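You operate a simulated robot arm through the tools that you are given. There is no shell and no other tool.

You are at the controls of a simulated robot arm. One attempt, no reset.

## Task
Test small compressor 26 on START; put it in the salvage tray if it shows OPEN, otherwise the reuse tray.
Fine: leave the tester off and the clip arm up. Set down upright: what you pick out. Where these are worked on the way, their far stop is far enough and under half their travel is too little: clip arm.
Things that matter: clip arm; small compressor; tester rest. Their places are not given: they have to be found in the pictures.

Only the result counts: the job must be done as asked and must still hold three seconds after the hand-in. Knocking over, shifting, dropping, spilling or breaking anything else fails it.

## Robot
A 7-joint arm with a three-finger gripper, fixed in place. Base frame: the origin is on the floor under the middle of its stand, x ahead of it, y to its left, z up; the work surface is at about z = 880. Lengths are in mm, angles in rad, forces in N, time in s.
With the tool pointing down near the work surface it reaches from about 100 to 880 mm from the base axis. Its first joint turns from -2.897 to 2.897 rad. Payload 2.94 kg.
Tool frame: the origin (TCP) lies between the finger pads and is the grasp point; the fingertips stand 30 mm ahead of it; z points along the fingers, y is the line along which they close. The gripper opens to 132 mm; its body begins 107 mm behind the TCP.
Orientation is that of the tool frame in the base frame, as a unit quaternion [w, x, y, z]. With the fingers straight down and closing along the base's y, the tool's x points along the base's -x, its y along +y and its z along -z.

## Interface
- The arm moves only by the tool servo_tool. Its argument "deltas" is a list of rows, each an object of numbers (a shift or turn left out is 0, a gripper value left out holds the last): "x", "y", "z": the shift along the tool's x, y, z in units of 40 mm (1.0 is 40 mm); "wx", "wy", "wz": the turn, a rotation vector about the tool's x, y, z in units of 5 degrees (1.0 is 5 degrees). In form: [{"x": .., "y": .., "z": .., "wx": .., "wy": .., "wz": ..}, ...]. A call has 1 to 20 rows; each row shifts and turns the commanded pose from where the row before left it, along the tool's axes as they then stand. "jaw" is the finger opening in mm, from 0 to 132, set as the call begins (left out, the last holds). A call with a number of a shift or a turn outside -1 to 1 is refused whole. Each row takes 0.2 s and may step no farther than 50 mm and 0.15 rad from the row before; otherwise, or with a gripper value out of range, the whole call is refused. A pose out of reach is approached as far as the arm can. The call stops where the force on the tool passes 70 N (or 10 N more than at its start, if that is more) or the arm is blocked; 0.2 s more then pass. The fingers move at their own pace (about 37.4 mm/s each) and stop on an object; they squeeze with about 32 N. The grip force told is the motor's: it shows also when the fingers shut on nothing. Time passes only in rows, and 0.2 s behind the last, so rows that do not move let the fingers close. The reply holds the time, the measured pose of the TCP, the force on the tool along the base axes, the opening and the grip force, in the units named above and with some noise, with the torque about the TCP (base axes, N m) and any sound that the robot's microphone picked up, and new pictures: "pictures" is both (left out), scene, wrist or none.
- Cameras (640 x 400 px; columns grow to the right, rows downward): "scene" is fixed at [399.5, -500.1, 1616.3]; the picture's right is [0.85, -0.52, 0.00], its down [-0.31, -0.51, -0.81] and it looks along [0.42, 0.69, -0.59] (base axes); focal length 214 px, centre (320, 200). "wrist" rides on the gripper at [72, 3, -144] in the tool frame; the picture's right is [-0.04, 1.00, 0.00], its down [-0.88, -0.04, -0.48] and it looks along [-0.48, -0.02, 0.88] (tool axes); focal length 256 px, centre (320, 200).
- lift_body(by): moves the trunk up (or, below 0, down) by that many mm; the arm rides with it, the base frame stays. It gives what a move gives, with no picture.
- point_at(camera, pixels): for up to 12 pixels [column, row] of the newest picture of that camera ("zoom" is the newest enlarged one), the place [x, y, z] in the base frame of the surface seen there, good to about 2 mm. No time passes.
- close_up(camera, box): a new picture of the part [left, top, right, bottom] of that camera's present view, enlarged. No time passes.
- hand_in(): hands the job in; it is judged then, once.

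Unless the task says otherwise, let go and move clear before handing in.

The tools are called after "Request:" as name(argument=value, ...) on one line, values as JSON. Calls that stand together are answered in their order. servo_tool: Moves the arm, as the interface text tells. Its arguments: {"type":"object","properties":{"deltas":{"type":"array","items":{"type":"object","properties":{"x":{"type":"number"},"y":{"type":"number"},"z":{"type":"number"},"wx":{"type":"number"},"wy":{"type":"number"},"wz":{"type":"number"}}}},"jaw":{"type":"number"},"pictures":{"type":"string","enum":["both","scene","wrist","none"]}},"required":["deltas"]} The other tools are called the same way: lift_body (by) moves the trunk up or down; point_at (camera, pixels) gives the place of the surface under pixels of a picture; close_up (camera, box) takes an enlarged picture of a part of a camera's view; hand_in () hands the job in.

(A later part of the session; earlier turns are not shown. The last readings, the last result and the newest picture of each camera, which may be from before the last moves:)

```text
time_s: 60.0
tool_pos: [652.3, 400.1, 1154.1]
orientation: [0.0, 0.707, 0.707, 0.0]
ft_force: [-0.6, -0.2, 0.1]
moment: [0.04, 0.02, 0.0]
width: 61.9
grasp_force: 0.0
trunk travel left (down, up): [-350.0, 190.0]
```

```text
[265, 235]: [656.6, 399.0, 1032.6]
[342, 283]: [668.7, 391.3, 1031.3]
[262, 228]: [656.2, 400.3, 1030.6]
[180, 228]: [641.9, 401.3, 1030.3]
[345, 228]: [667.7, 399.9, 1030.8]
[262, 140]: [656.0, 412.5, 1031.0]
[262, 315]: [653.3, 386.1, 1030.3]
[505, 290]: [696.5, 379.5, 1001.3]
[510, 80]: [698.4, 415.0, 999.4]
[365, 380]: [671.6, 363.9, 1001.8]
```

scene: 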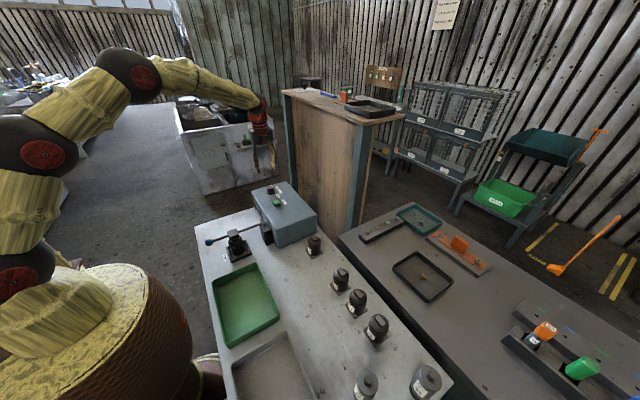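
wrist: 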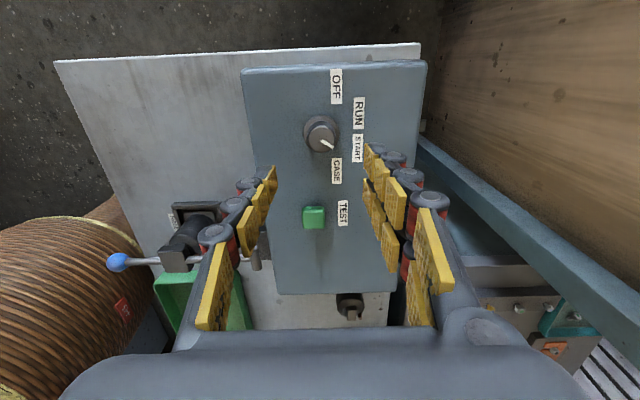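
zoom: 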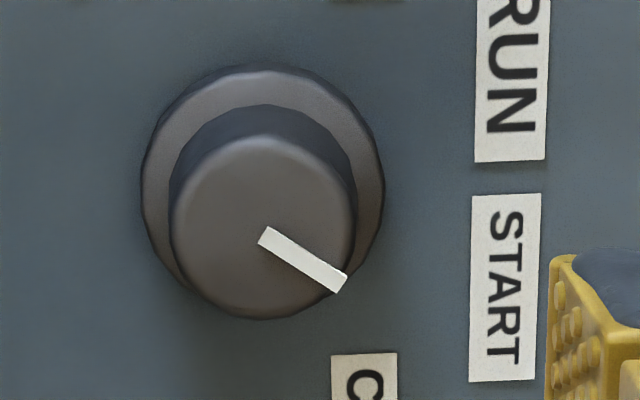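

The pointer reads about 120° versus START at ~114° and CASE at 158°. I'll peek at the tester's display edge via the scene camera (~(258,210)) for any mode indication.

Request:
close_up(camera="scene", box=[245, 190, 275, 225])

```text
11.43 times, centred on (260, 208) of scene
```

zoom: 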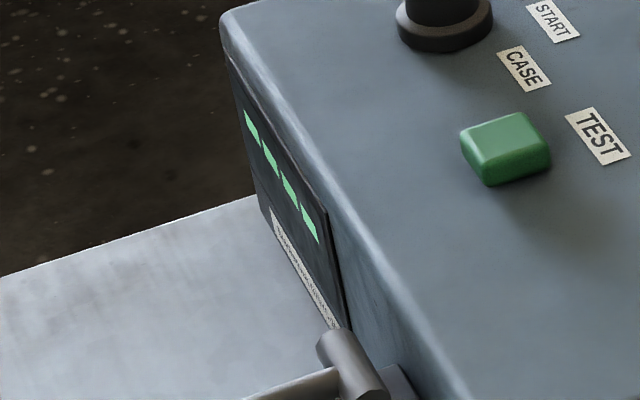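

The display is lit with four dashes, so the tester is on, and I can read it from the scene camera. The pointer is ~8° past START, so I'll regrip the knob and trim it back for certainty.

Request:
servo_tool(deltas=[{"y": 0.05}, {"z": 0.8}, {"z": 0.8}, {"z": 0.7}, {"z": 0.35}, {}], pictures="none")

Request:
servo_tool(deltas=[{}, {}, {}, {}, {}], jaw=20, pictures="wrist")

Request:
close_up(camera="wrist", box=[240, 110, 400, 230])

```text
time_s: 61.4
tool_pos: [655.7, 400.7, 1047.9]
orientation: [0.0, 0.707, 0.707, 0.001]
ft_force: [0.3, 0.6, -0.4]
moment: [0.0, 0.0, 0.02]
width: 62.0
grasp_force: 0.1
trunk travel left (down, up): [-350.0, 190.0]
```

```text
time_s: 62.6
tool_pos: [655.2, 399.8, 1047.7]
orientation: [0.0, 0.707, 0.707, -0.001]
ft_force: [-9.0, -0.2, -0.6]
moment: [-0.11, 0.39, 0.05]
width: 29.2
grasp_force: 42.5
trunk travel left (down, up): [-350.0, 190.0]
```

wrist: 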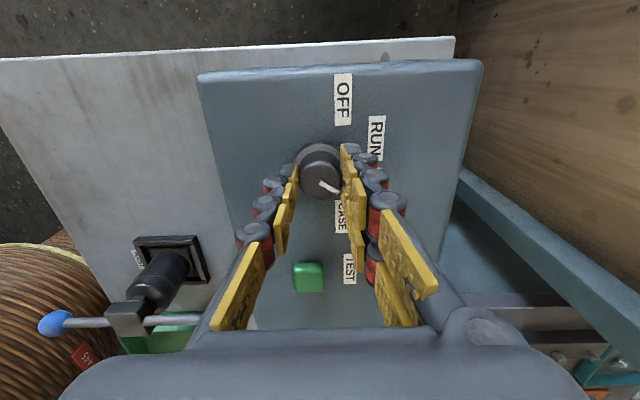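

```text
3.33 times, centred on (320, 170) of wrist
```

zoom: 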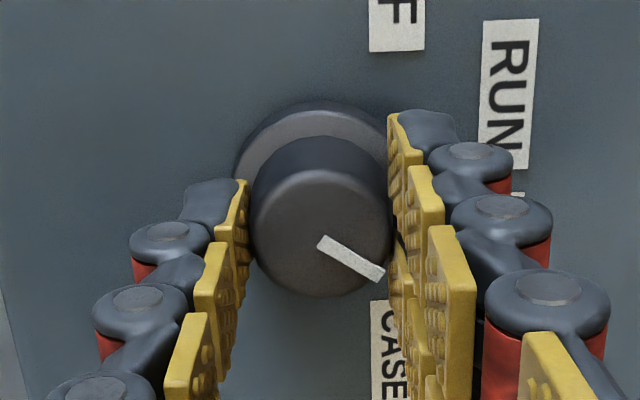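

Pointer slope in this view is ~30° versus ~20° before release, i.e. it slipped ~9° on. Turn back 9° and release while unloaded.

Request:
servo_tool(deltas=[{"y": -0.015}, {"wz": -0.9}, {"wz": -0.9}, {}], pictures="wrist")

Request:
close_up(camera="wrist", box=[240, 110, 400, 230])

```text
time_s: 63.6
tool_pos: [655.4, 400.1, 1047.8]
orientation: [0.0, 0.648, 0.761, 0.0]
ft_force: [-2.4, 0.5, -2.8]
moment: [-0.36, 0.02, 0.01]
width: 29.3
grasp_force: 45.2
trunk travel left (down, up): [-350.0, 190.0]
```

wrist: 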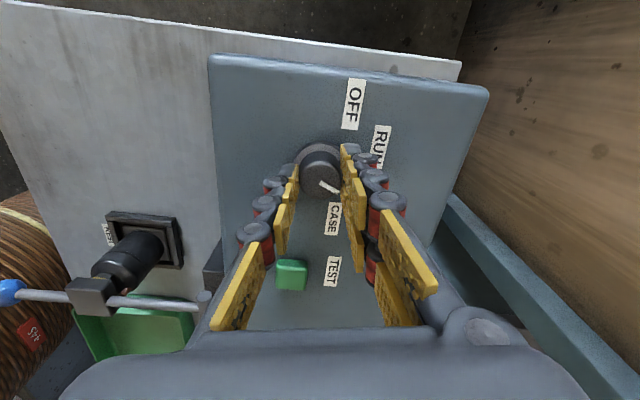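

```text
3.33 times, centred on (320, 170) of wrist
```

zoom: 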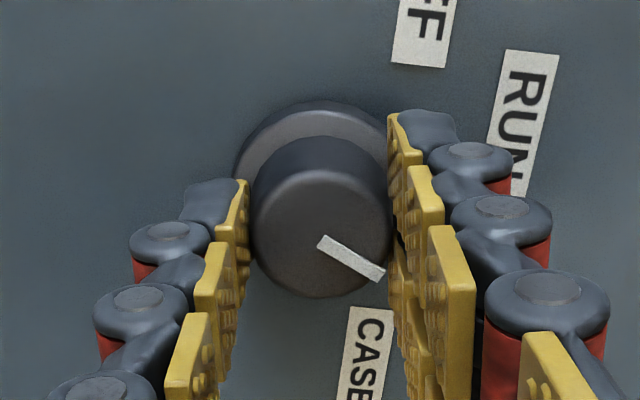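

Forces are near zero and the pointer turned back with the hand. Release and rise to check the pointer.

Request:
servo_tool(deltas=[{}, {}, {}, {}], jaw=62, pictures="none")

Request:
servo_tool(deltas=[{"z": -0.3}, {"z": -0.8}, {"z": -0.8}, {"z": -0.8}, {}])

Request:
close_up(camera="wrist", box=[295, 105, 365, 165])

```text
time_s: 64.6
tool_pos: [654.5, 400.4, 1048.2]
orientation: [0.0, 0.65, 0.76, 0.0]
ft_force: [-0.5, -1.0, 0.3]
moment: [-0.03, -0.01, 0.0]
width: 61.9
grasp_force: 0.0
trunk travel left (down, up): [-350.0, 190.0]
```

```text
time_s: 65.8
tool_pos: [653.4, 399.5, 1155.4]
orientation: [0.0, 0.65, 0.76, 0.0]
ft_force: [-0.2, -0.2, -0.4]
moment: [-0.01, 0.04, -0.01]
width: 62.0
grasp_force: 0.1
trunk travel left (down, up): [-350.0, 190.0]
```

scene: 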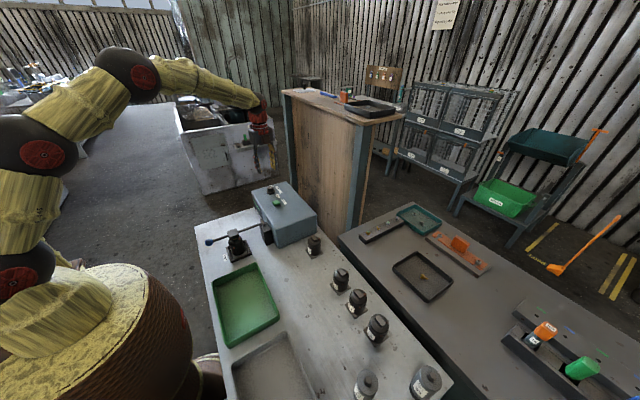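
wrist: 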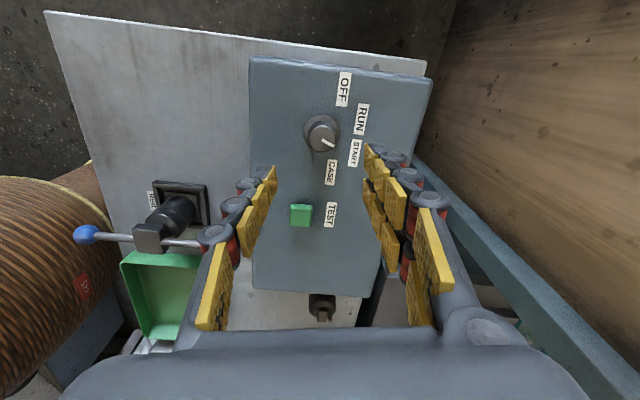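

```text
6.67 times, centred on (330, 135) of wrist
```

zoom: 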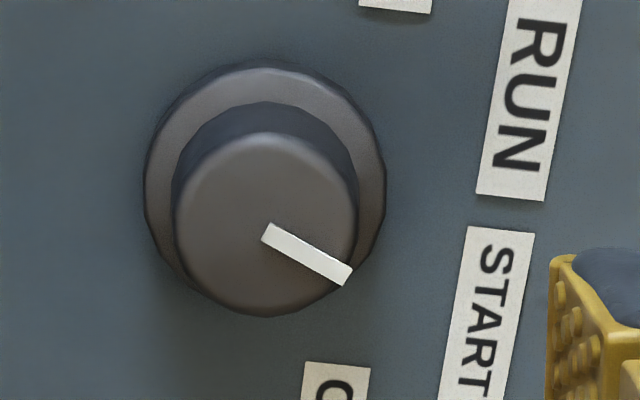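

The pointer is now at ~110–112°, on START. Next: locate the TEST button (wrist ~(301,215)) exactly.

Request:
close_up(camera="wrist", box=[270, 185, 340, 245])

Request:
point_at(camera="wrist", pixels=[[301, 215], [292, 214], [311, 215], [301, 206], [301, 223], [330, 214]])

```text
6.67 times, centred on (305, 215) of wrist
```

zoom: 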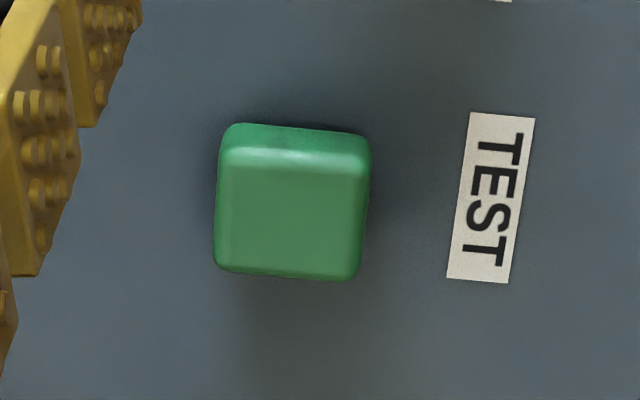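

```text
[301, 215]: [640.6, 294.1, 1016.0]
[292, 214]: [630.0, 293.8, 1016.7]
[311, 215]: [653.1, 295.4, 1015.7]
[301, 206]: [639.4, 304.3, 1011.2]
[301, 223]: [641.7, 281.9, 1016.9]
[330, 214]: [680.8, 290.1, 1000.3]
```

Button top centre ≈(640.5,291,1016), about 28 mm wide. Close the fingers, go above it and descend close.

Request:
servo_tool(deltas=[{"x": -0.877, "y": -0.248}, {"x": -0.877, "y": -0.248}, {"x": -0.877, "y": -0.248}, {"z": 0.8}, {"z": 0.8}, {"z": 0.6}, {}], jaw=0)

Request:
close_up(camera="wrist", box=[240, 110, 400, 230])

Request:
close_up(camera="scene", box=[235, 140, 315, 230])

```text
time_s: 67.4
tool_pos: [640.4, 292.8, 1068.8]
orientation: [0.0, 0.649, 0.761, 0.0]
ft_force: [0.1, -0.3, -0.3]
moment: [0.02, 0.02, 0.01]
width: 0.0
grasp_force: 29.3
trunk travel left (down, up): [-350.0, 190.0]
```

scene: 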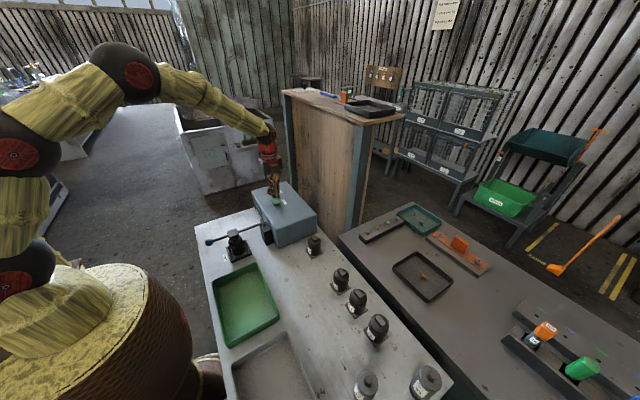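
wrist: 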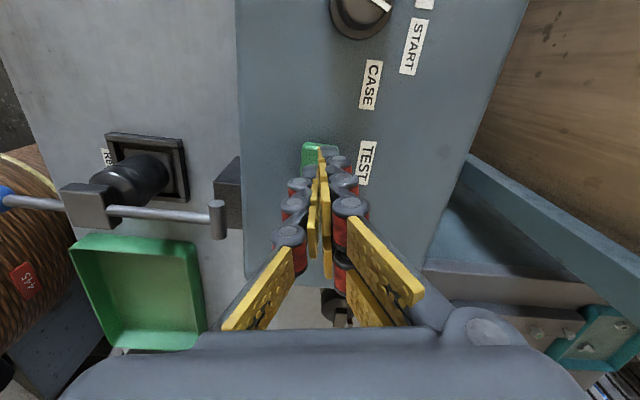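

```text
3.33 times, centred on (320, 170) of wrist
```

zoom: 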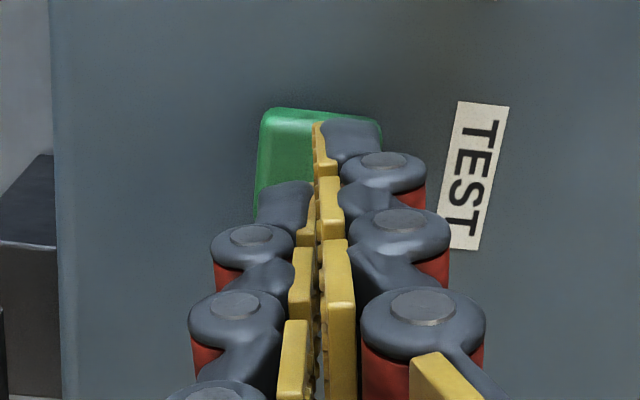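

```text
4.44 times, centred on (275, 185) of scene
```

zoom: 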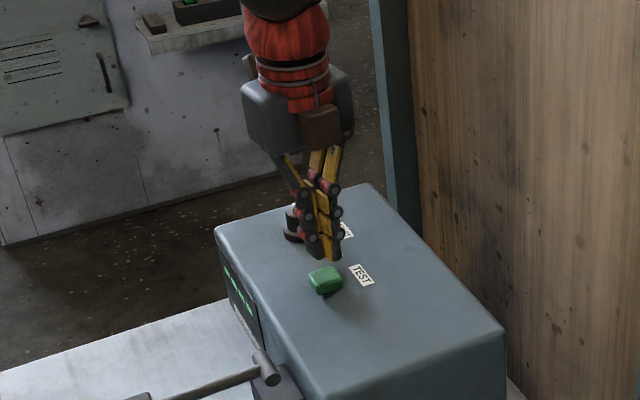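

The closed fingertips are centred over the green button. Press gently.

Request:
servo_tool(deltas=[{"z": 0.4}, {"z": 0.15}, {"z": 0.05}, {}], pictures="scene")

Request:
close_up(camera="scene", box=[245, 190, 275, 225])

```text
time_s: 68.4
tool_pos: [641.0, 292.0, 1044.1]
orientation: [0.0, 0.649, 0.761, 0.0]
ft_force: [0.3, 0.5, -1.2]
moment: [0.03, 0.0, 0.01]
width: 0.0
grasp_force: 28.7
trunk travel left (down, up): [-350.0, 190.0]
```

scene: 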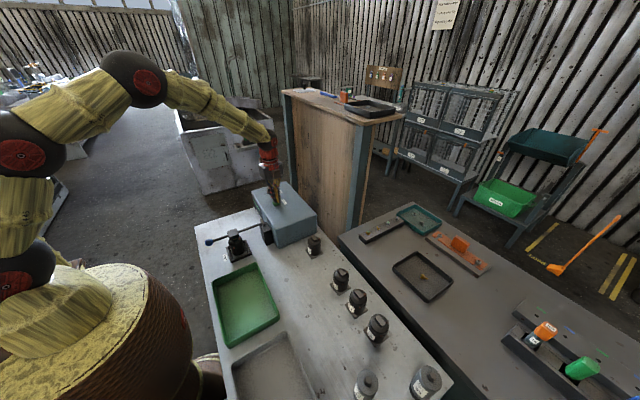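

```text
11.43 times, centred on (260, 208) of scene
```

zoom: 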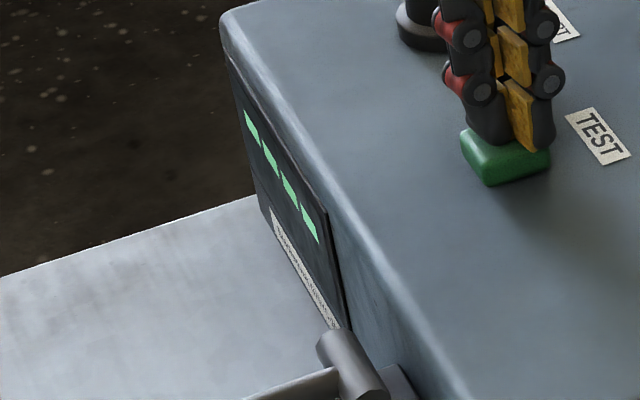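

No contact force yet; continue down in small steps.

Request:
servo_tool(deltas=[{"z": 0.07}, {"z": 0.05}, {}], pictures="scene")

Request:
close_up(camera="scene", box=[245, 190, 275, 225])

```text
time_s: 69.2
tool_pos: [641.6, 292.2, 1038.3]
orientation: [0.0, 0.65, 0.76, 0.0]
ft_force: [1.1, 0.0, 0.9]
moment: [-0.02, 0.02, 0.03]
width: 6.2
grasp_force: 28.9
trunk travel left (down, up): [-350.0, 190.0]
```

scene: 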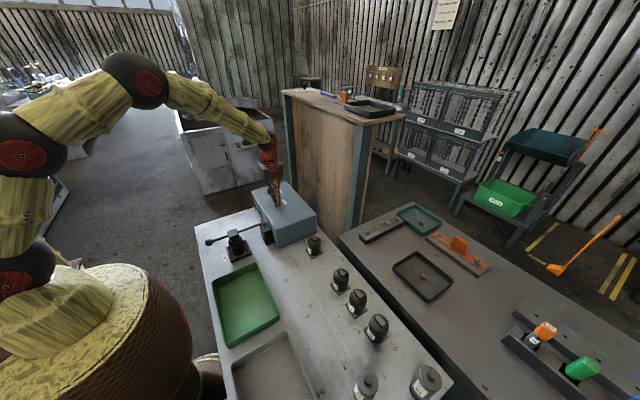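

```text
11.43 times, centred on (260, 208) of scene
```

zoom: 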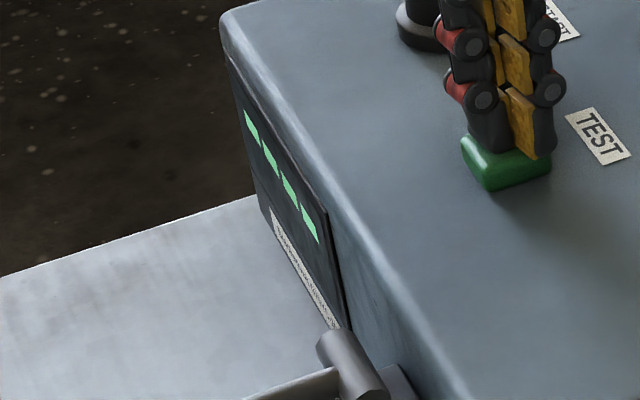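

Contact is starting (fingers nudged to 6 mm). Press a few millimetres more.

Request:
servo_tool(deltas=[{"z": 0.06}, {"z": 0.06}, {}], pictures="scene")

Request:
close_up(camera="scene", box=[245, 190, 275, 225])

```text
time_s: 70.0
tool_pos: [642.1, 292.3, 1035.6]
orientation: [0.0, 0.649, 0.761, 0.001]
ft_force: [-1.6, 1.3, 6.4]
moment: [0.0, 0.04, -0.01]
width: 6.0
grasp_force: 28.8
trunk travel left (down, up): [-350.0, 190.0]
heard: click
```

scene: 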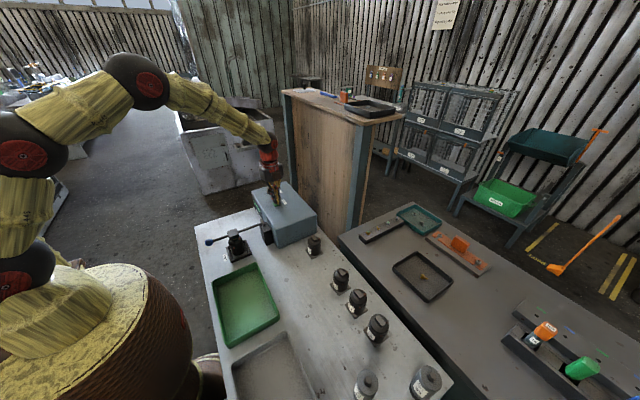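

```text
11.43 times, centred on (260, 208) of scene
```

zoom: 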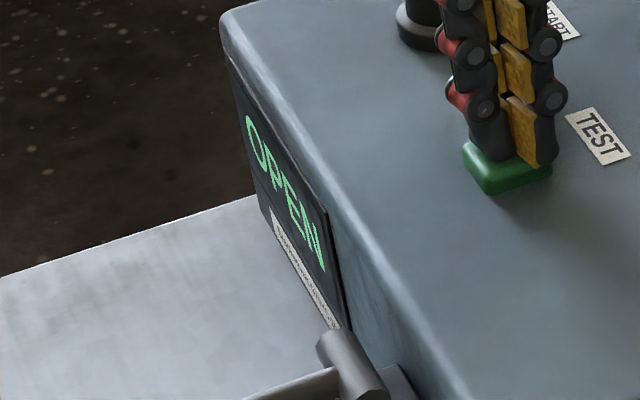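

A click was heard and the display now reads OPEN. Enlarge to be certain.

Request:
close_up(camera="scene", box=[254, 198, 266, 216])

Request:
close_up(camera="scene", box=[205, 215, 275, 265])

```text
16.00 times, centred on (260, 207) of scene
```

zoom: 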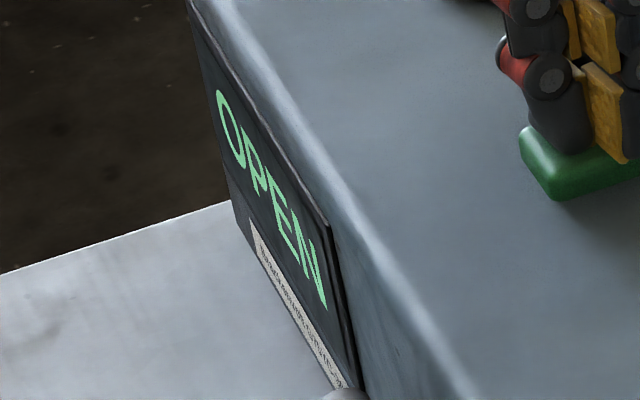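

```text
8.00 times, centred on (240, 240) of scene
```

zoom: 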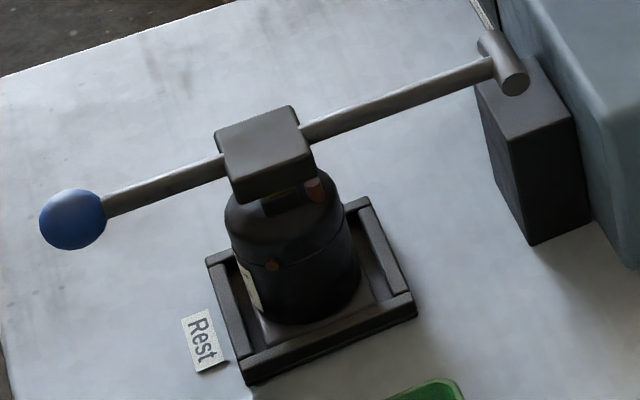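

OPEN is confirmed, so 26 goes to salvage. Now lift off the button and return to the knob to switch the tester off.

Request:
servo_tool(deltas=[{"z": -0.5}, {"z": -0.8}, {"z": -0.8}, {"z": -0.6}, {"x": 0.87, "y": 0.25}, {"x": 0.87, "y": 0.25}, {"x": 0.87, "y": 0.25}, {}], jaw=62)

Request:
close_up(camera="wrist", box=[295, 105, 365, 165])

```text
time_s: 71.8
tool_pos: [654.9, 400.7, 1142.7]
orientation: [0.0, 0.65, 0.76, 0.0]
ft_force: [-1.1, 0.5, 1.2]
moment: [0.01, 0.02, 0.01]
width: 62.2
grasp_force: 0.0
trunk travel left (down, up): [-350.0, 190.0]
```

scene: 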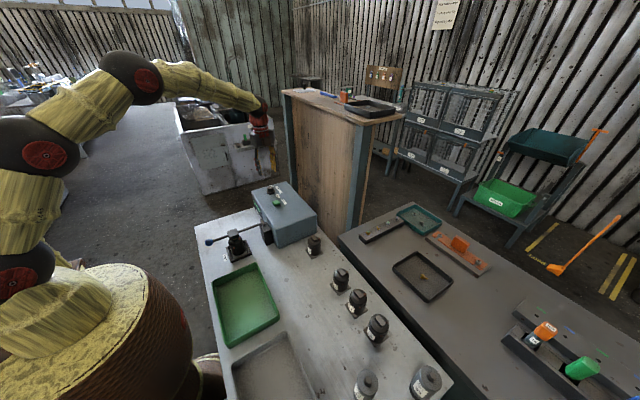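
wrist: 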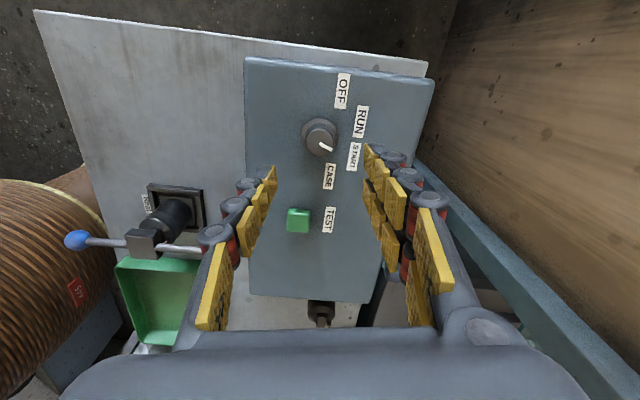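

```text
6.67 times, centred on (330, 135) of wrist
```

zoom: 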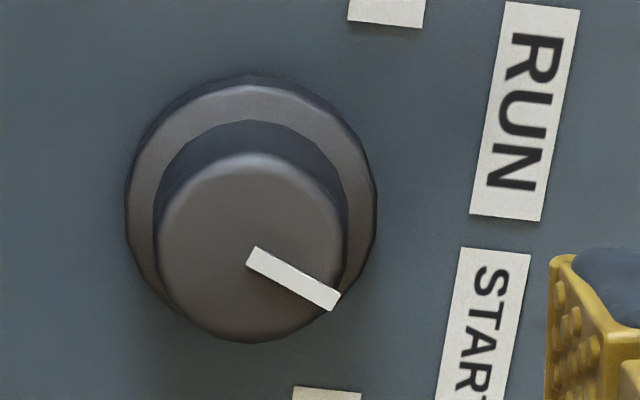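

Descend over the knob and grip it.

Request:
servo_tool(deltas=[{"x": -0.02, "z": 0.7}, {"z": 0.8}, {"z": 0.6}, {"z": 0.28}, {}], pictures="none")

Request:
servo_tool(deltas=[{}, {}, {}, {}, {}], jaw=20, pictures="none")

Request:
servo_tool(deltas=[{"wz": -1}, {"wz": -1}, {"wz": -1}, {"wz": -1}, {"wz": -1}, {"wz": -1}, {}], pictures="wrist")

Request:
close_up(camera="wrist", box=[240, 110, 400, 230])

```text
time_s: 73.0
tool_pos: [653.1, 398.7, 1046.2]
orientation: [-0.001, 0.65, 0.76, 0.0]
ft_force: [0.5, -0.5, 0.6]
moment: [0.0, -0.03, 0.0]
width: 61.9
grasp_force: 0.0
trunk travel left (down, up): [-350.0, 190.0]
```

```text
time_s: 74.2
tool_pos: [654.6, 399.4, 1046.0]
orientation: [-0.001, 0.649, 0.761, 0.0]
ft_force: [-0.5, -0.1, -0.6]
moment: [0.31, 0.14, 0.02]
width: 29.5
grasp_force: 43.6
trunk travel left (down, up): [-350.0, 190.0]
```

```text
time_s: 75.8
tool_pos: [655.9, 398.6, 1047.0]
orientation: [0.0, 0.43, 0.903, 0.001]
ft_force: [3.2, 2.0, 3.0]
moment: [-0.01, -0.07, 0.0]
width: 29.3
grasp_force: 44.8
trunk travel left (down, up): [-350.0, 190.0]
```

wrist: 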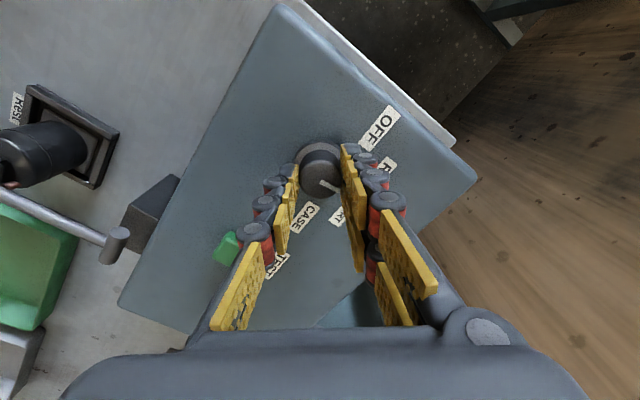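

```text
3.33 times, centred on (320, 170) of wrist
```

zoom: 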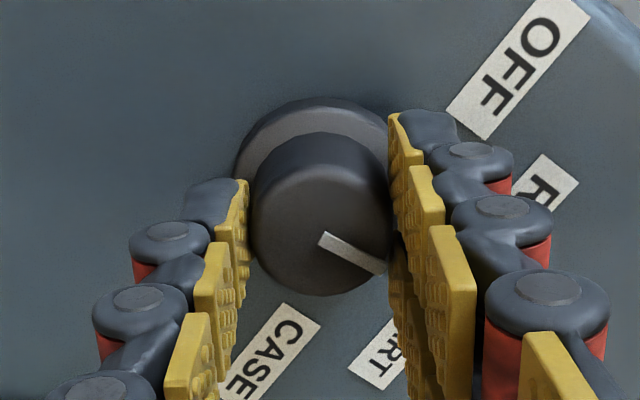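

Turning well with low forces (30° done). Continue the remaining 60° to OFF.

Request:
servo_tool(deltas=[{"wz": -1}, {"wz": -1}, {"wz": -1}, {"wz": -1}, {"wz": -1}, {"wz": -1}, {"wz": -1}, {"wz": -1}, {"wz": -1}, {"wz": -1}, {"wz": -1}, {"wz": -1}, {}], pictures="wrist")

Request:
close_up(camera="wrist", box=[240, 110, 400, 230])

Request:
close_up(camera="scene", box=[245, 190, 275, 225])

```text
time_s: 78.6
tool_pos: [654.7, 399.6, 1046.2]
orientation: [0.001, -0.078, 0.997, 0.0]
ft_force: [6.7, 9.9, 7.4]
moment: [0.36, -0.34, -0.22]
width: 29.5
grasp_force: 44.9
trunk travel left (down, up): [-350.0, 190.0]
```

wrist: 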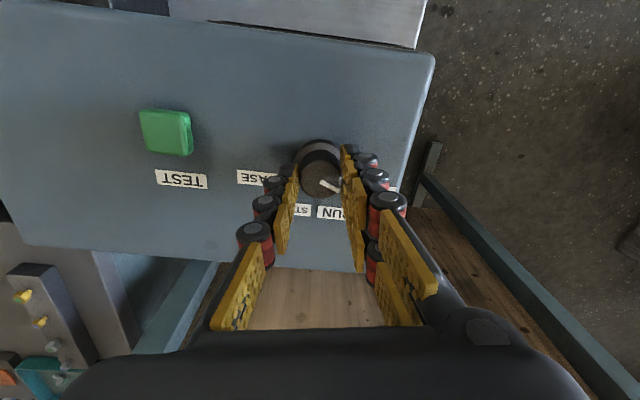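

```text
3.33 times, centred on (320, 170) of wrist
```

zoom: 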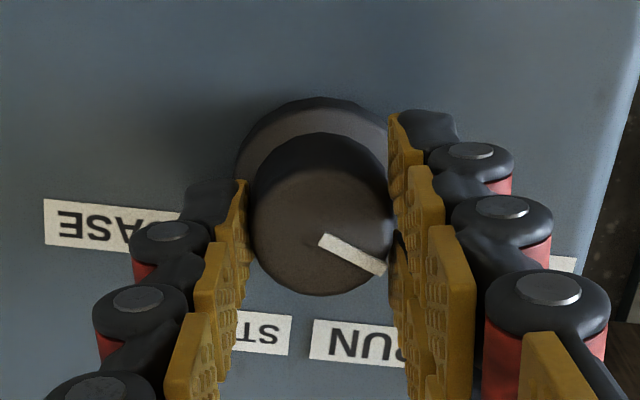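

```text
11.43 times, centred on (260, 208) of scene
```

zoom: 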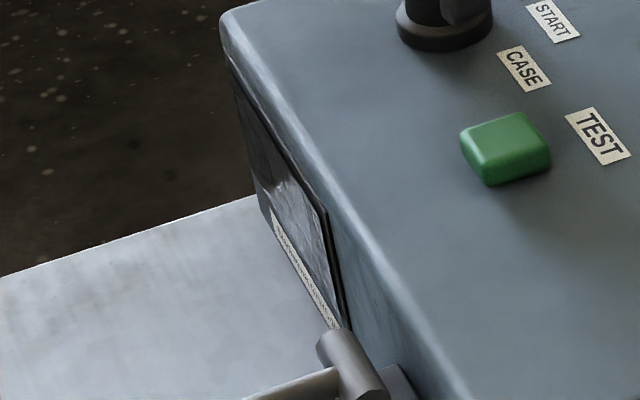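

The display has gone dark and the pointer is back at OFF (~21°). Ease the load slightly, release and rise.

Request:
servo_tool(deltas=[{"x": -0.01, "y": 0.017}, {}], pictures="none")

Request:
servo_tool(deltas=[{}, {}, {}, {}], jaw=62, pictures="none")

Request:
servo_tool(deltas=[{"z": -0.3}, {"z": -0.8}, {"z": -0.9}, {"z": -0.9}, {"z": -0.9}, {}])

Request:
close_up(camera="wrist", box=[280, 85, 380, 165])

Request:
close_up(camera="scene", box=[245, 180, 285, 225])

```text
time_s: 79.2
tool_pos: [657.0, 399.1, 1046.6]
orientation: [0.001, -0.079, 0.997, 0.0]
ft_force: [5.5, 8.8, 7.5]
moment: [0.33, -0.9, -0.18]
width: 29.2
grasp_force: 44.5
trunk travel left (down, up): [-350.0, 190.0]
```

```text
time_s: 80.2
tool_pos: [655.2, 399.1, 1046.1]
orientation: [0.001, -0.078, 0.997, 0.001]
ft_force: [-0.3, 0.2, -0.3]
moment: [0.0, 0.01, 0.0]
width: 62.5
grasp_force: 0.0
trunk travel left (down, up): [-350.0, 190.0]
```

```text
time_s: 81.6
tool_pos: [654.6, 398.0, 1200.9]
orientation: [-0.001, -0.079, 0.997, -0.001]
ft_force: [1.2, 0.0, -0.3]
moment: [0.01, 0.02, -0.06]
width: 61.9
grasp_force: 0.1
trunk travel left (down, up): [-350.0, 190.0]
```

scene: 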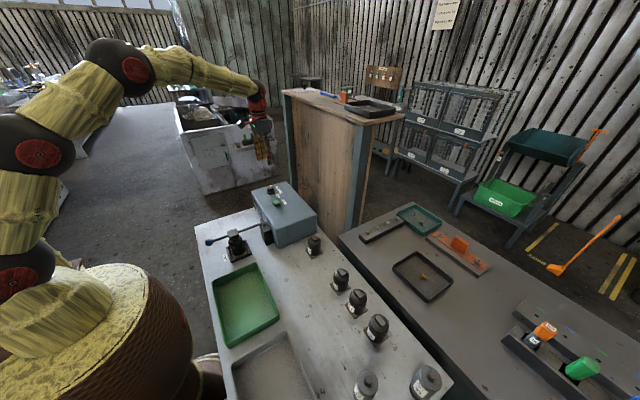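
wrist: 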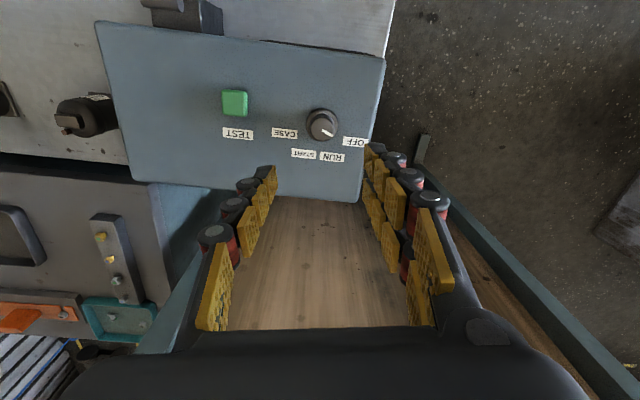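

```text
5.00 times, centred on (330, 125) of wrist
```

zoom: 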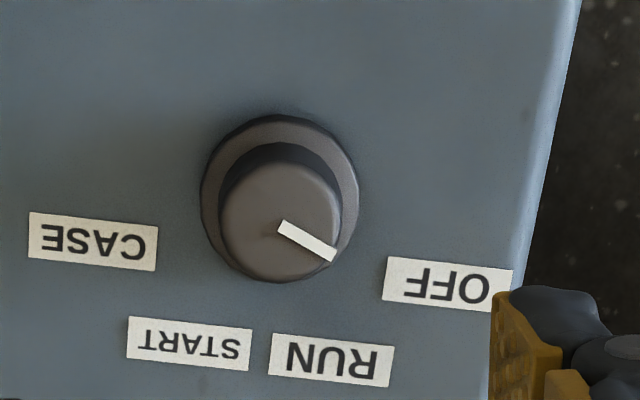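

```text
8.89 times, centred on (265, 202) of scene
```

zoom: 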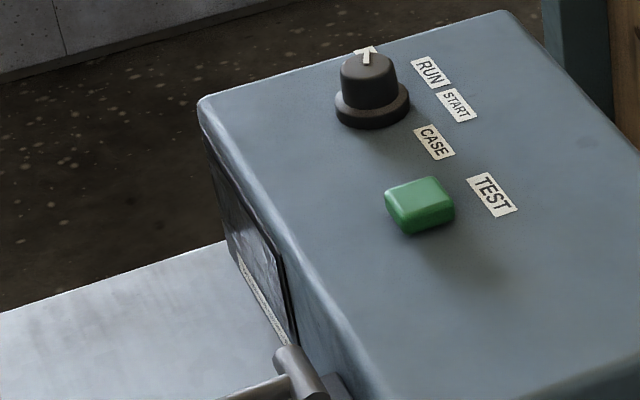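

The pointer is on OFF and the display is dark. Next, go back to the clip arm's ball (≈(330,210,992)) to raise the arm.

Request:
servo_tool(deltas=[{"wz": 0.9}, {"wz": 0.9}, {"x": 0.902, "y": -0.522}, {"x": 0.902, "y": -0.522}, {"x": 0.902, "y": -0.522}, {"x": 0.902, "y": -0.522}, {"x": 0.902, "y": -0.522}, {"x": 0.902, "y": -0.522}, {"x": 0.902, "y": -0.522}, {"x": 0.902, "y": -0.522}, {"x": 0.902, "y": -0.522}, {"z": 0.8}, {"z": 0.8}, {"z": 0.8}, {}], jaw=80)

Request:
point_at(camera="wrist", pixels=[[320, 160], [320, 170], [320, 180], [322, 165]])

```text
time_s: 84.8
tool_pos: [329.4, 212.6, 1101.2]
orientation: [-0.001, 0.0, 1.0, 0.0]
ft_force: [0.3, 0.3, 0.4]
moment: [0.0, -0.01, -0.02]
width: 79.7
grasp_force: 0.0
trunk travel left (down, up): [-350.0, 190.0]
```

scene: 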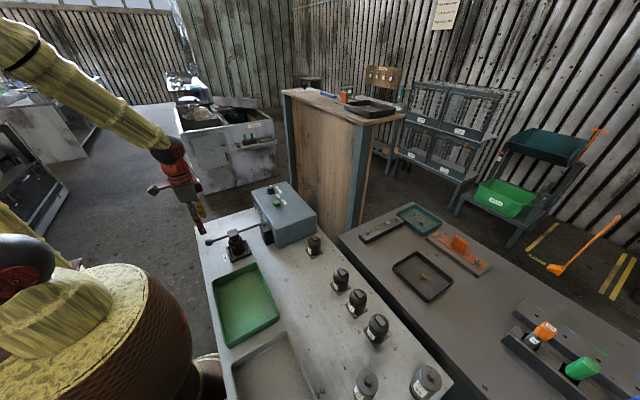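
wrist: 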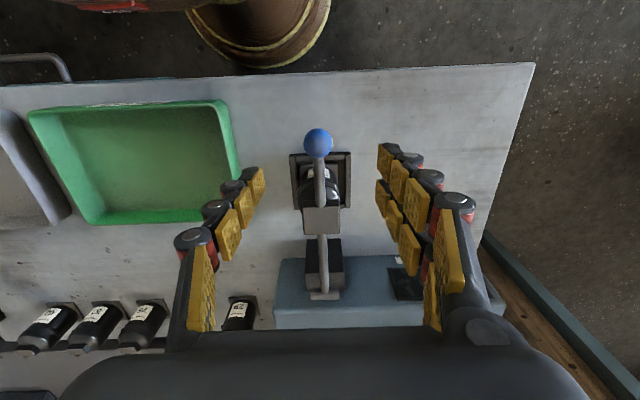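

```text
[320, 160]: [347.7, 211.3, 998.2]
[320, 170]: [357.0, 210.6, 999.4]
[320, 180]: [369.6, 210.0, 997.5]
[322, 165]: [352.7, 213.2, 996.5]
```

The ball is at wrist (318,143), right below the TCP. Descend and grip it with the pads centred on the ball.

Request:
servo_tool(deltas=[{"y": -0.04, "z": 0.7}, {"z": 0.8}, {"z": 0.7}, {"z": 0.55}, {}], pictures="none")

Request:
servo_tool(deltas=[{}, {}, {}, {}, {}, {}], jaw=5)

Request:
close_up(camera="scene", box=[190, 200, 290, 270])

```text
time_s: 86.0
tool_pos: [330.9, 211.1, 995.1]
orientation: [0.001, 0.001, 1.0, -0.001]
ft_force: [-0.6, -0.3, -0.1]
moment: [-0.02, -0.01, 0.01]
width: 80.1
grasp_force: 0.1
trunk travel left (down, up): [-350.0, 190.0]
```

```text
time_s: 87.4
tool_pos: [331.0, 210.8, 995.1]
orientation: [-0.001, 0.0, 1.0, 0.0]
ft_force: [0.9, -5.8, -0.6]
moment: [-0.05, 0.11, -0.09]
width: 27.3
grasp_force: 39.5
trunk travel left (down, up): [-350.0, 190.0]
```

scene: 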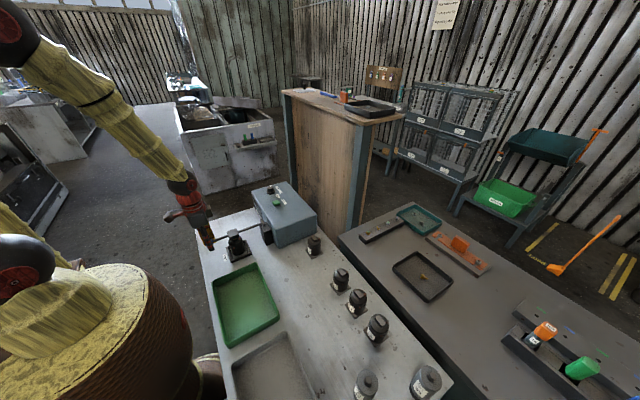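
wrist: 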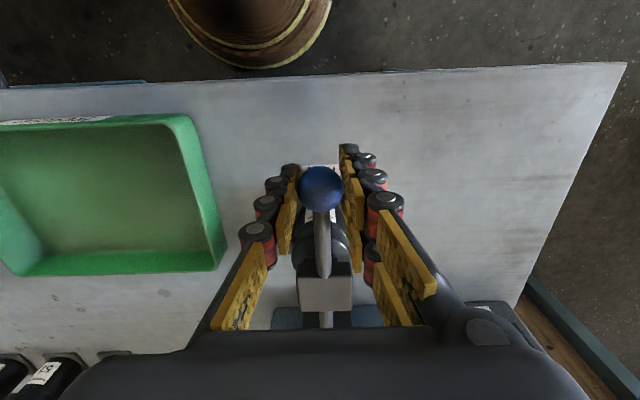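

```text
5.71 times, centred on (240, 235) of scene
```

zoom: 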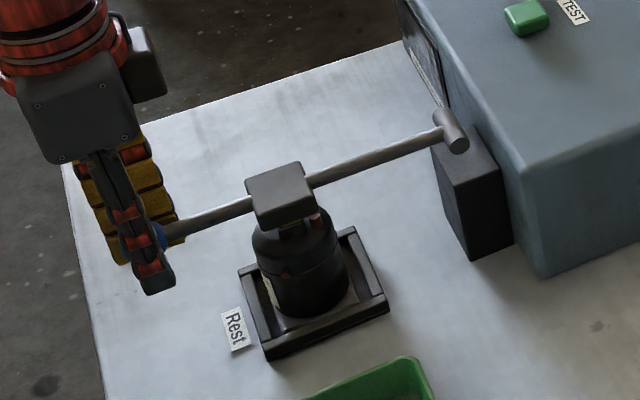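

Gripped the ball at 27 mm. Lift along the arc, first 30°, and check.

Request:
servo_tool(deltas=[{"x": -0.023, "z": -0.349}, {"x": -0.023, "z": -0.349}, {"x": -0.137, "z": -0.686}, {"x": -0.225, "z": -0.663}, {"x": -0.31, "z": -0.628}])

```text
time_s: 88.6
tool_pos: [358.3, 209.7, 1100.9]
orientation: [0.001, 0.0, 1.0, 0.0]
ft_force: [-10.1, 7.4, 0.5]
moment: [0.15, 0.65, -0.09]
width: 28.2
grasp_force: 45.4
trunk travel left (down, up): [-350.0, 190.0]
```

scene: 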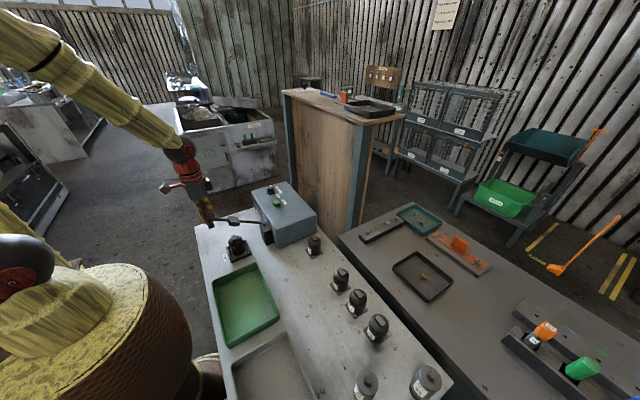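
wrist: 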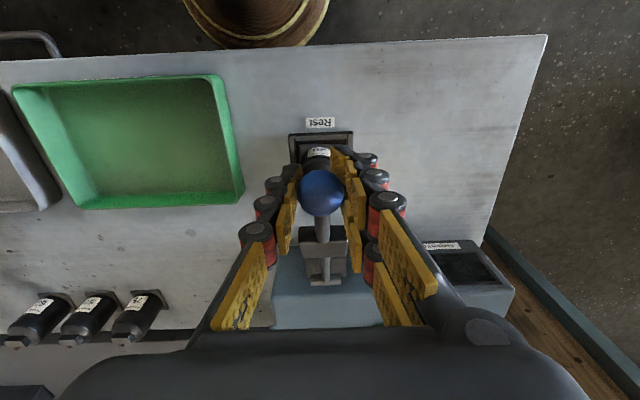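

The arm follows up to 60° with the compressor left standing in the rest. Continue to about 15° from vertical.

Request:
servo_tool(deltas=[{"x": -0.389, "z": -0.582}, {"x": -0.461, "z": -0.526}, {"x": -0.526, "z": -0.461}, {"x": -0.582, "z": -0.389}, {"x": -0.628, "z": -0.31}, {"x": -0.663, "z": -0.225}])

```text
time_s: 90.0
tool_pos: [489.6, 210.1, 1199.2]
orientation: [-0.001, -0.001, 1.0, -0.001]
ft_force: [2.1, -3.5, -18.9]
moment: [0.07, 0.59, 0.05]
width: 28.0
grasp_force: 44.8
trunk travel left (down, up): [-350.0, 190.0]
```

scene: 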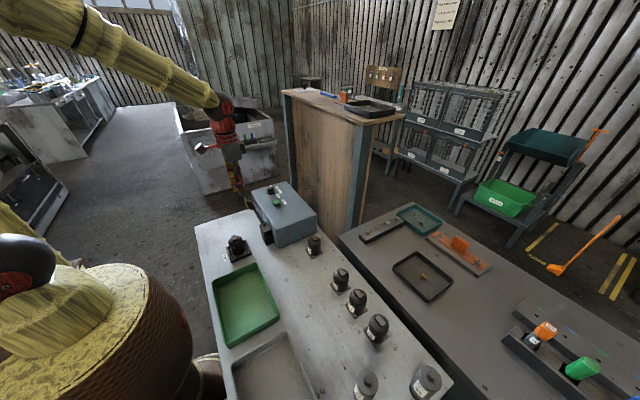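
wrist: 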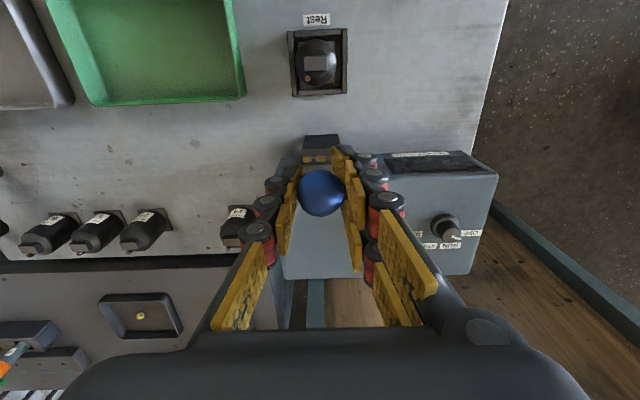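

15° from vertical, slight downward pull (19 N), so I'll flatten the arc a little and finish to vertical.

Request:
servo_tool(deltas=[{"x": -0.343, "z": -0.03}, {"x": -0.343, "z": -0.02}, {"x": -0.349, "z": 0.0}, {"x": -0.34, "z": 0.0}, {}])

```text
time_s: 91.2
tool_pos: [543.9, 210.3, 1202.2]
orientation: [0.0, -0.001, 1.0, 0.0]
ft_force: [-5.3, -5.7, -2.8]
moment: [-0.09, 1.11, 0.09]
width: 27.5
grasp_force: 45.0
trunk travel left (down, up): [-350.0, 190.0]
```

scene: 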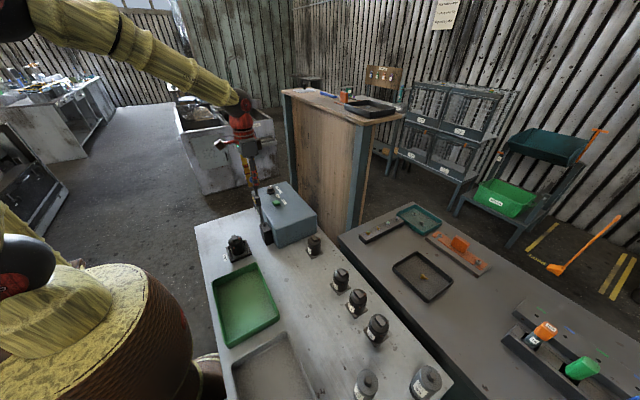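
wrist: 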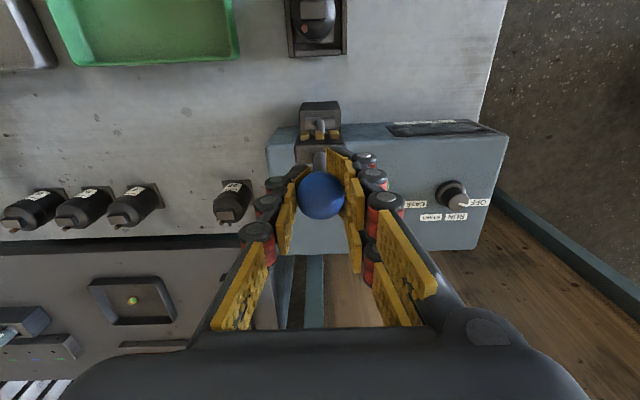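

The arm appears upright (ball at TCP x≈544). Nudge +x a few millimetres to find its upper stop.

Request:
servo_tool(deltas=[{"x": -0.06}, {"x": -0.06}, {}], pictures="none")

```text
time_s: 92.0
tool_pos: [546.6, 210.0, 1201.6]
orientation: [-0.002, -0.001, 1.0, 0.001]
ft_force: [-20.8, -4.3, -4.4]
moment: [0.11, 1.71, 0.11]
width: 27.3
grasp_force: 45.2
trunk travel left (down, up): [-350.0, 190.0]
```

Resistance jumped to 21 N: that's the upper stop. Ease back and release.

Request:
servo_tool(deltas=[{"x": 0.06}, {}], pictures="none")

Request:
servo_tool(deltas=[{}, {}, {}, {}, {}], jaw=82)

Request:
close_up(camera="scene", box=[240, 170, 290, 250])

```text
time_s: 92.6
tool_pos: [546.0, 210.5, 1201.6]
orientation: [0.0, -0.002, 1.0, 0.0]
ft_force: [-13.3, -1.0, -12.3]
moment: [0.1, 0.98, 0.08]
width: 27.4
grasp_force: 45.5
trunk travel left (down, up): [-350.0, 190.0]
```

```text
time_s: 93.8
tool_pos: [545.9, 210.2, 1201.9]
orientation: [0.0, 0.0, 1.0, -0.001]
ft_force: [0.6, 0.2, -0.4]
moment: [0.0, 0.0, 0.0]
width: 82.0
grasp_force: 0.1
trunk travel left (down, up): [-350.0, 190.0]
```

scene: 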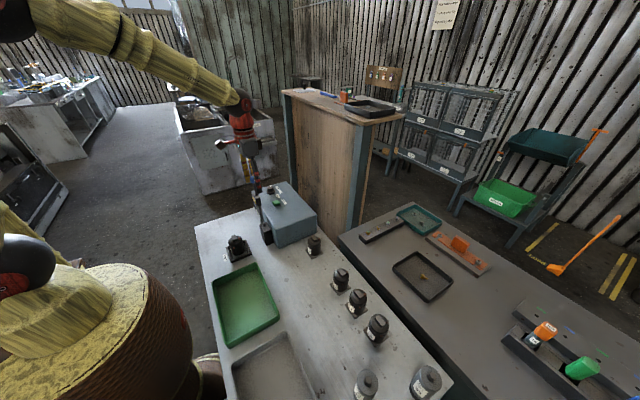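
wrist: 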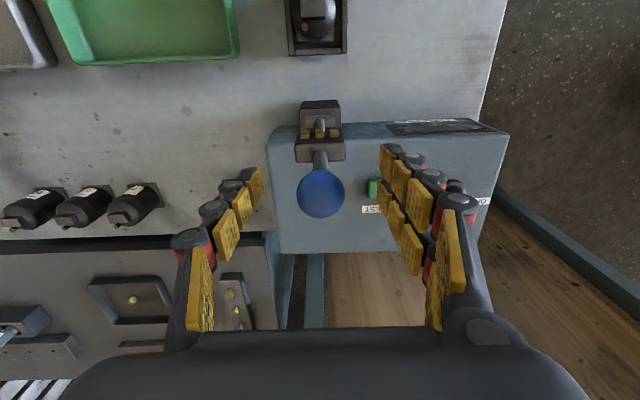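

```text
5.00 times, centred on (265, 210) of scene
```

zoom: 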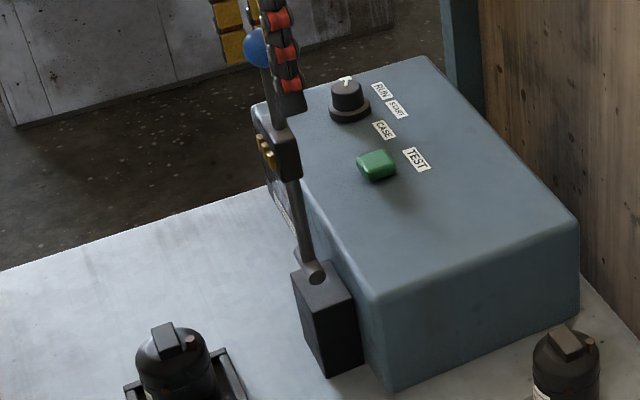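

The clip arm is upright again like at the start, and the knob is at OFF. Before moving 26, I'll go verify the grey tray's label from in front of it.

Request:
servo_tool(deltas=[{"z": -0.9}, {"z": -0.9}, {"z": -0.9}, {"x": 0.494, "y": -0.875}, {"x": 0.494, "y": -0.875}, {"x": 0.494, "y": -0.875}, {"x": 0.494, "y": -0.875}, {"x": 0.494, "y": -0.875}, {"x": 0.494, "y": -0.875}, {"x": 0.494, "y": -0.875}, {"x": 0.494, "y": -0.875}, {"x": 0.494, "y": -0.875}, {"x": 0.494, "y": -0.875}, {"x": 0.494, "y": -0.875}, {"x": 0.494, "y": -0.875}, {"x": 0.494, "y": -0.875}, {"x": 0.494, "y": -0.875}, {"x": 0.494, "y": -0.875}, {"x": 0.494, "y": -0.875}])

```text
time_s: 97.8
tool_pos: [231.5, -350.8, 1309.5]
orientation: [0.0, -0.001, 1.0, 0.0]
ft_force: [0.3, -0.8, 0.5]
moment: [0.05, -0.02, 0.01]
width: 81.9
grasp_force: 0.1
trunk travel left (down, up): [-350.0, 190.0]
```

scene: 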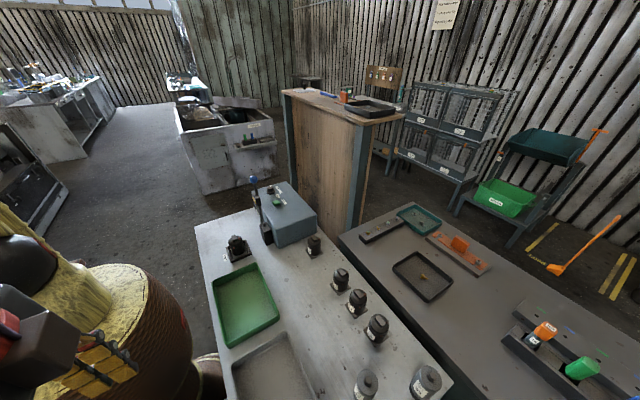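
wrist: 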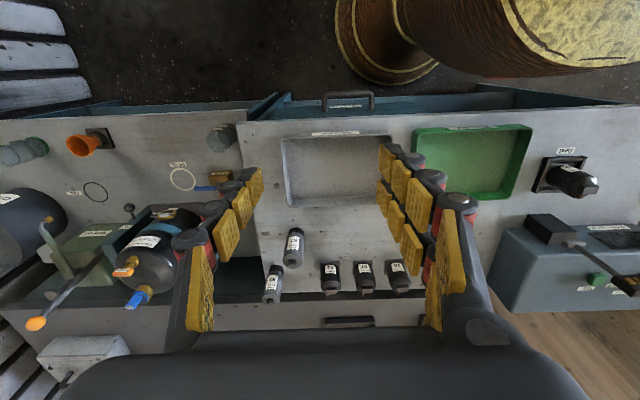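

Request:
close_up(camera="wrist", box=[290, 120, 380, 150])

Request:
close_up(camera="wrist", box=[240, 90, 560, 220])

Request:
point_at(camera="wrist", pixels=[[335, 133], [285, 140], [387, 138], [292, 205], [330, 170], [284, 136], [340, 205], [300, 180], [370, 180]])

```text
7.11 times, centred on (335, 135) of wrist
```

zoom: 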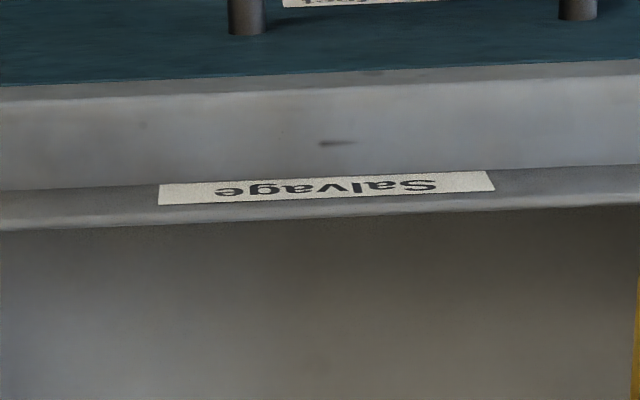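

```text
2.00 times, centred on (400, 155) of wrist
```

zoom: 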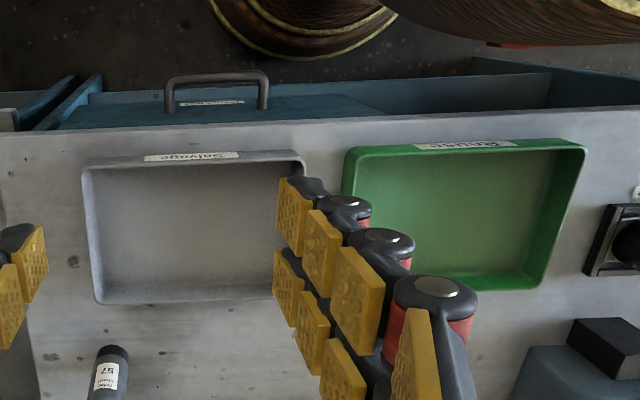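

```text
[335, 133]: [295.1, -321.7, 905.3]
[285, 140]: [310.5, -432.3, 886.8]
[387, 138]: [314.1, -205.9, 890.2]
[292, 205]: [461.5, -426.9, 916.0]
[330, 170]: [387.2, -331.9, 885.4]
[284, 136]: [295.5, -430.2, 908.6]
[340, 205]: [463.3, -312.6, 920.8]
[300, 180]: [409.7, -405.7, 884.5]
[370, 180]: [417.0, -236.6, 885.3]
```

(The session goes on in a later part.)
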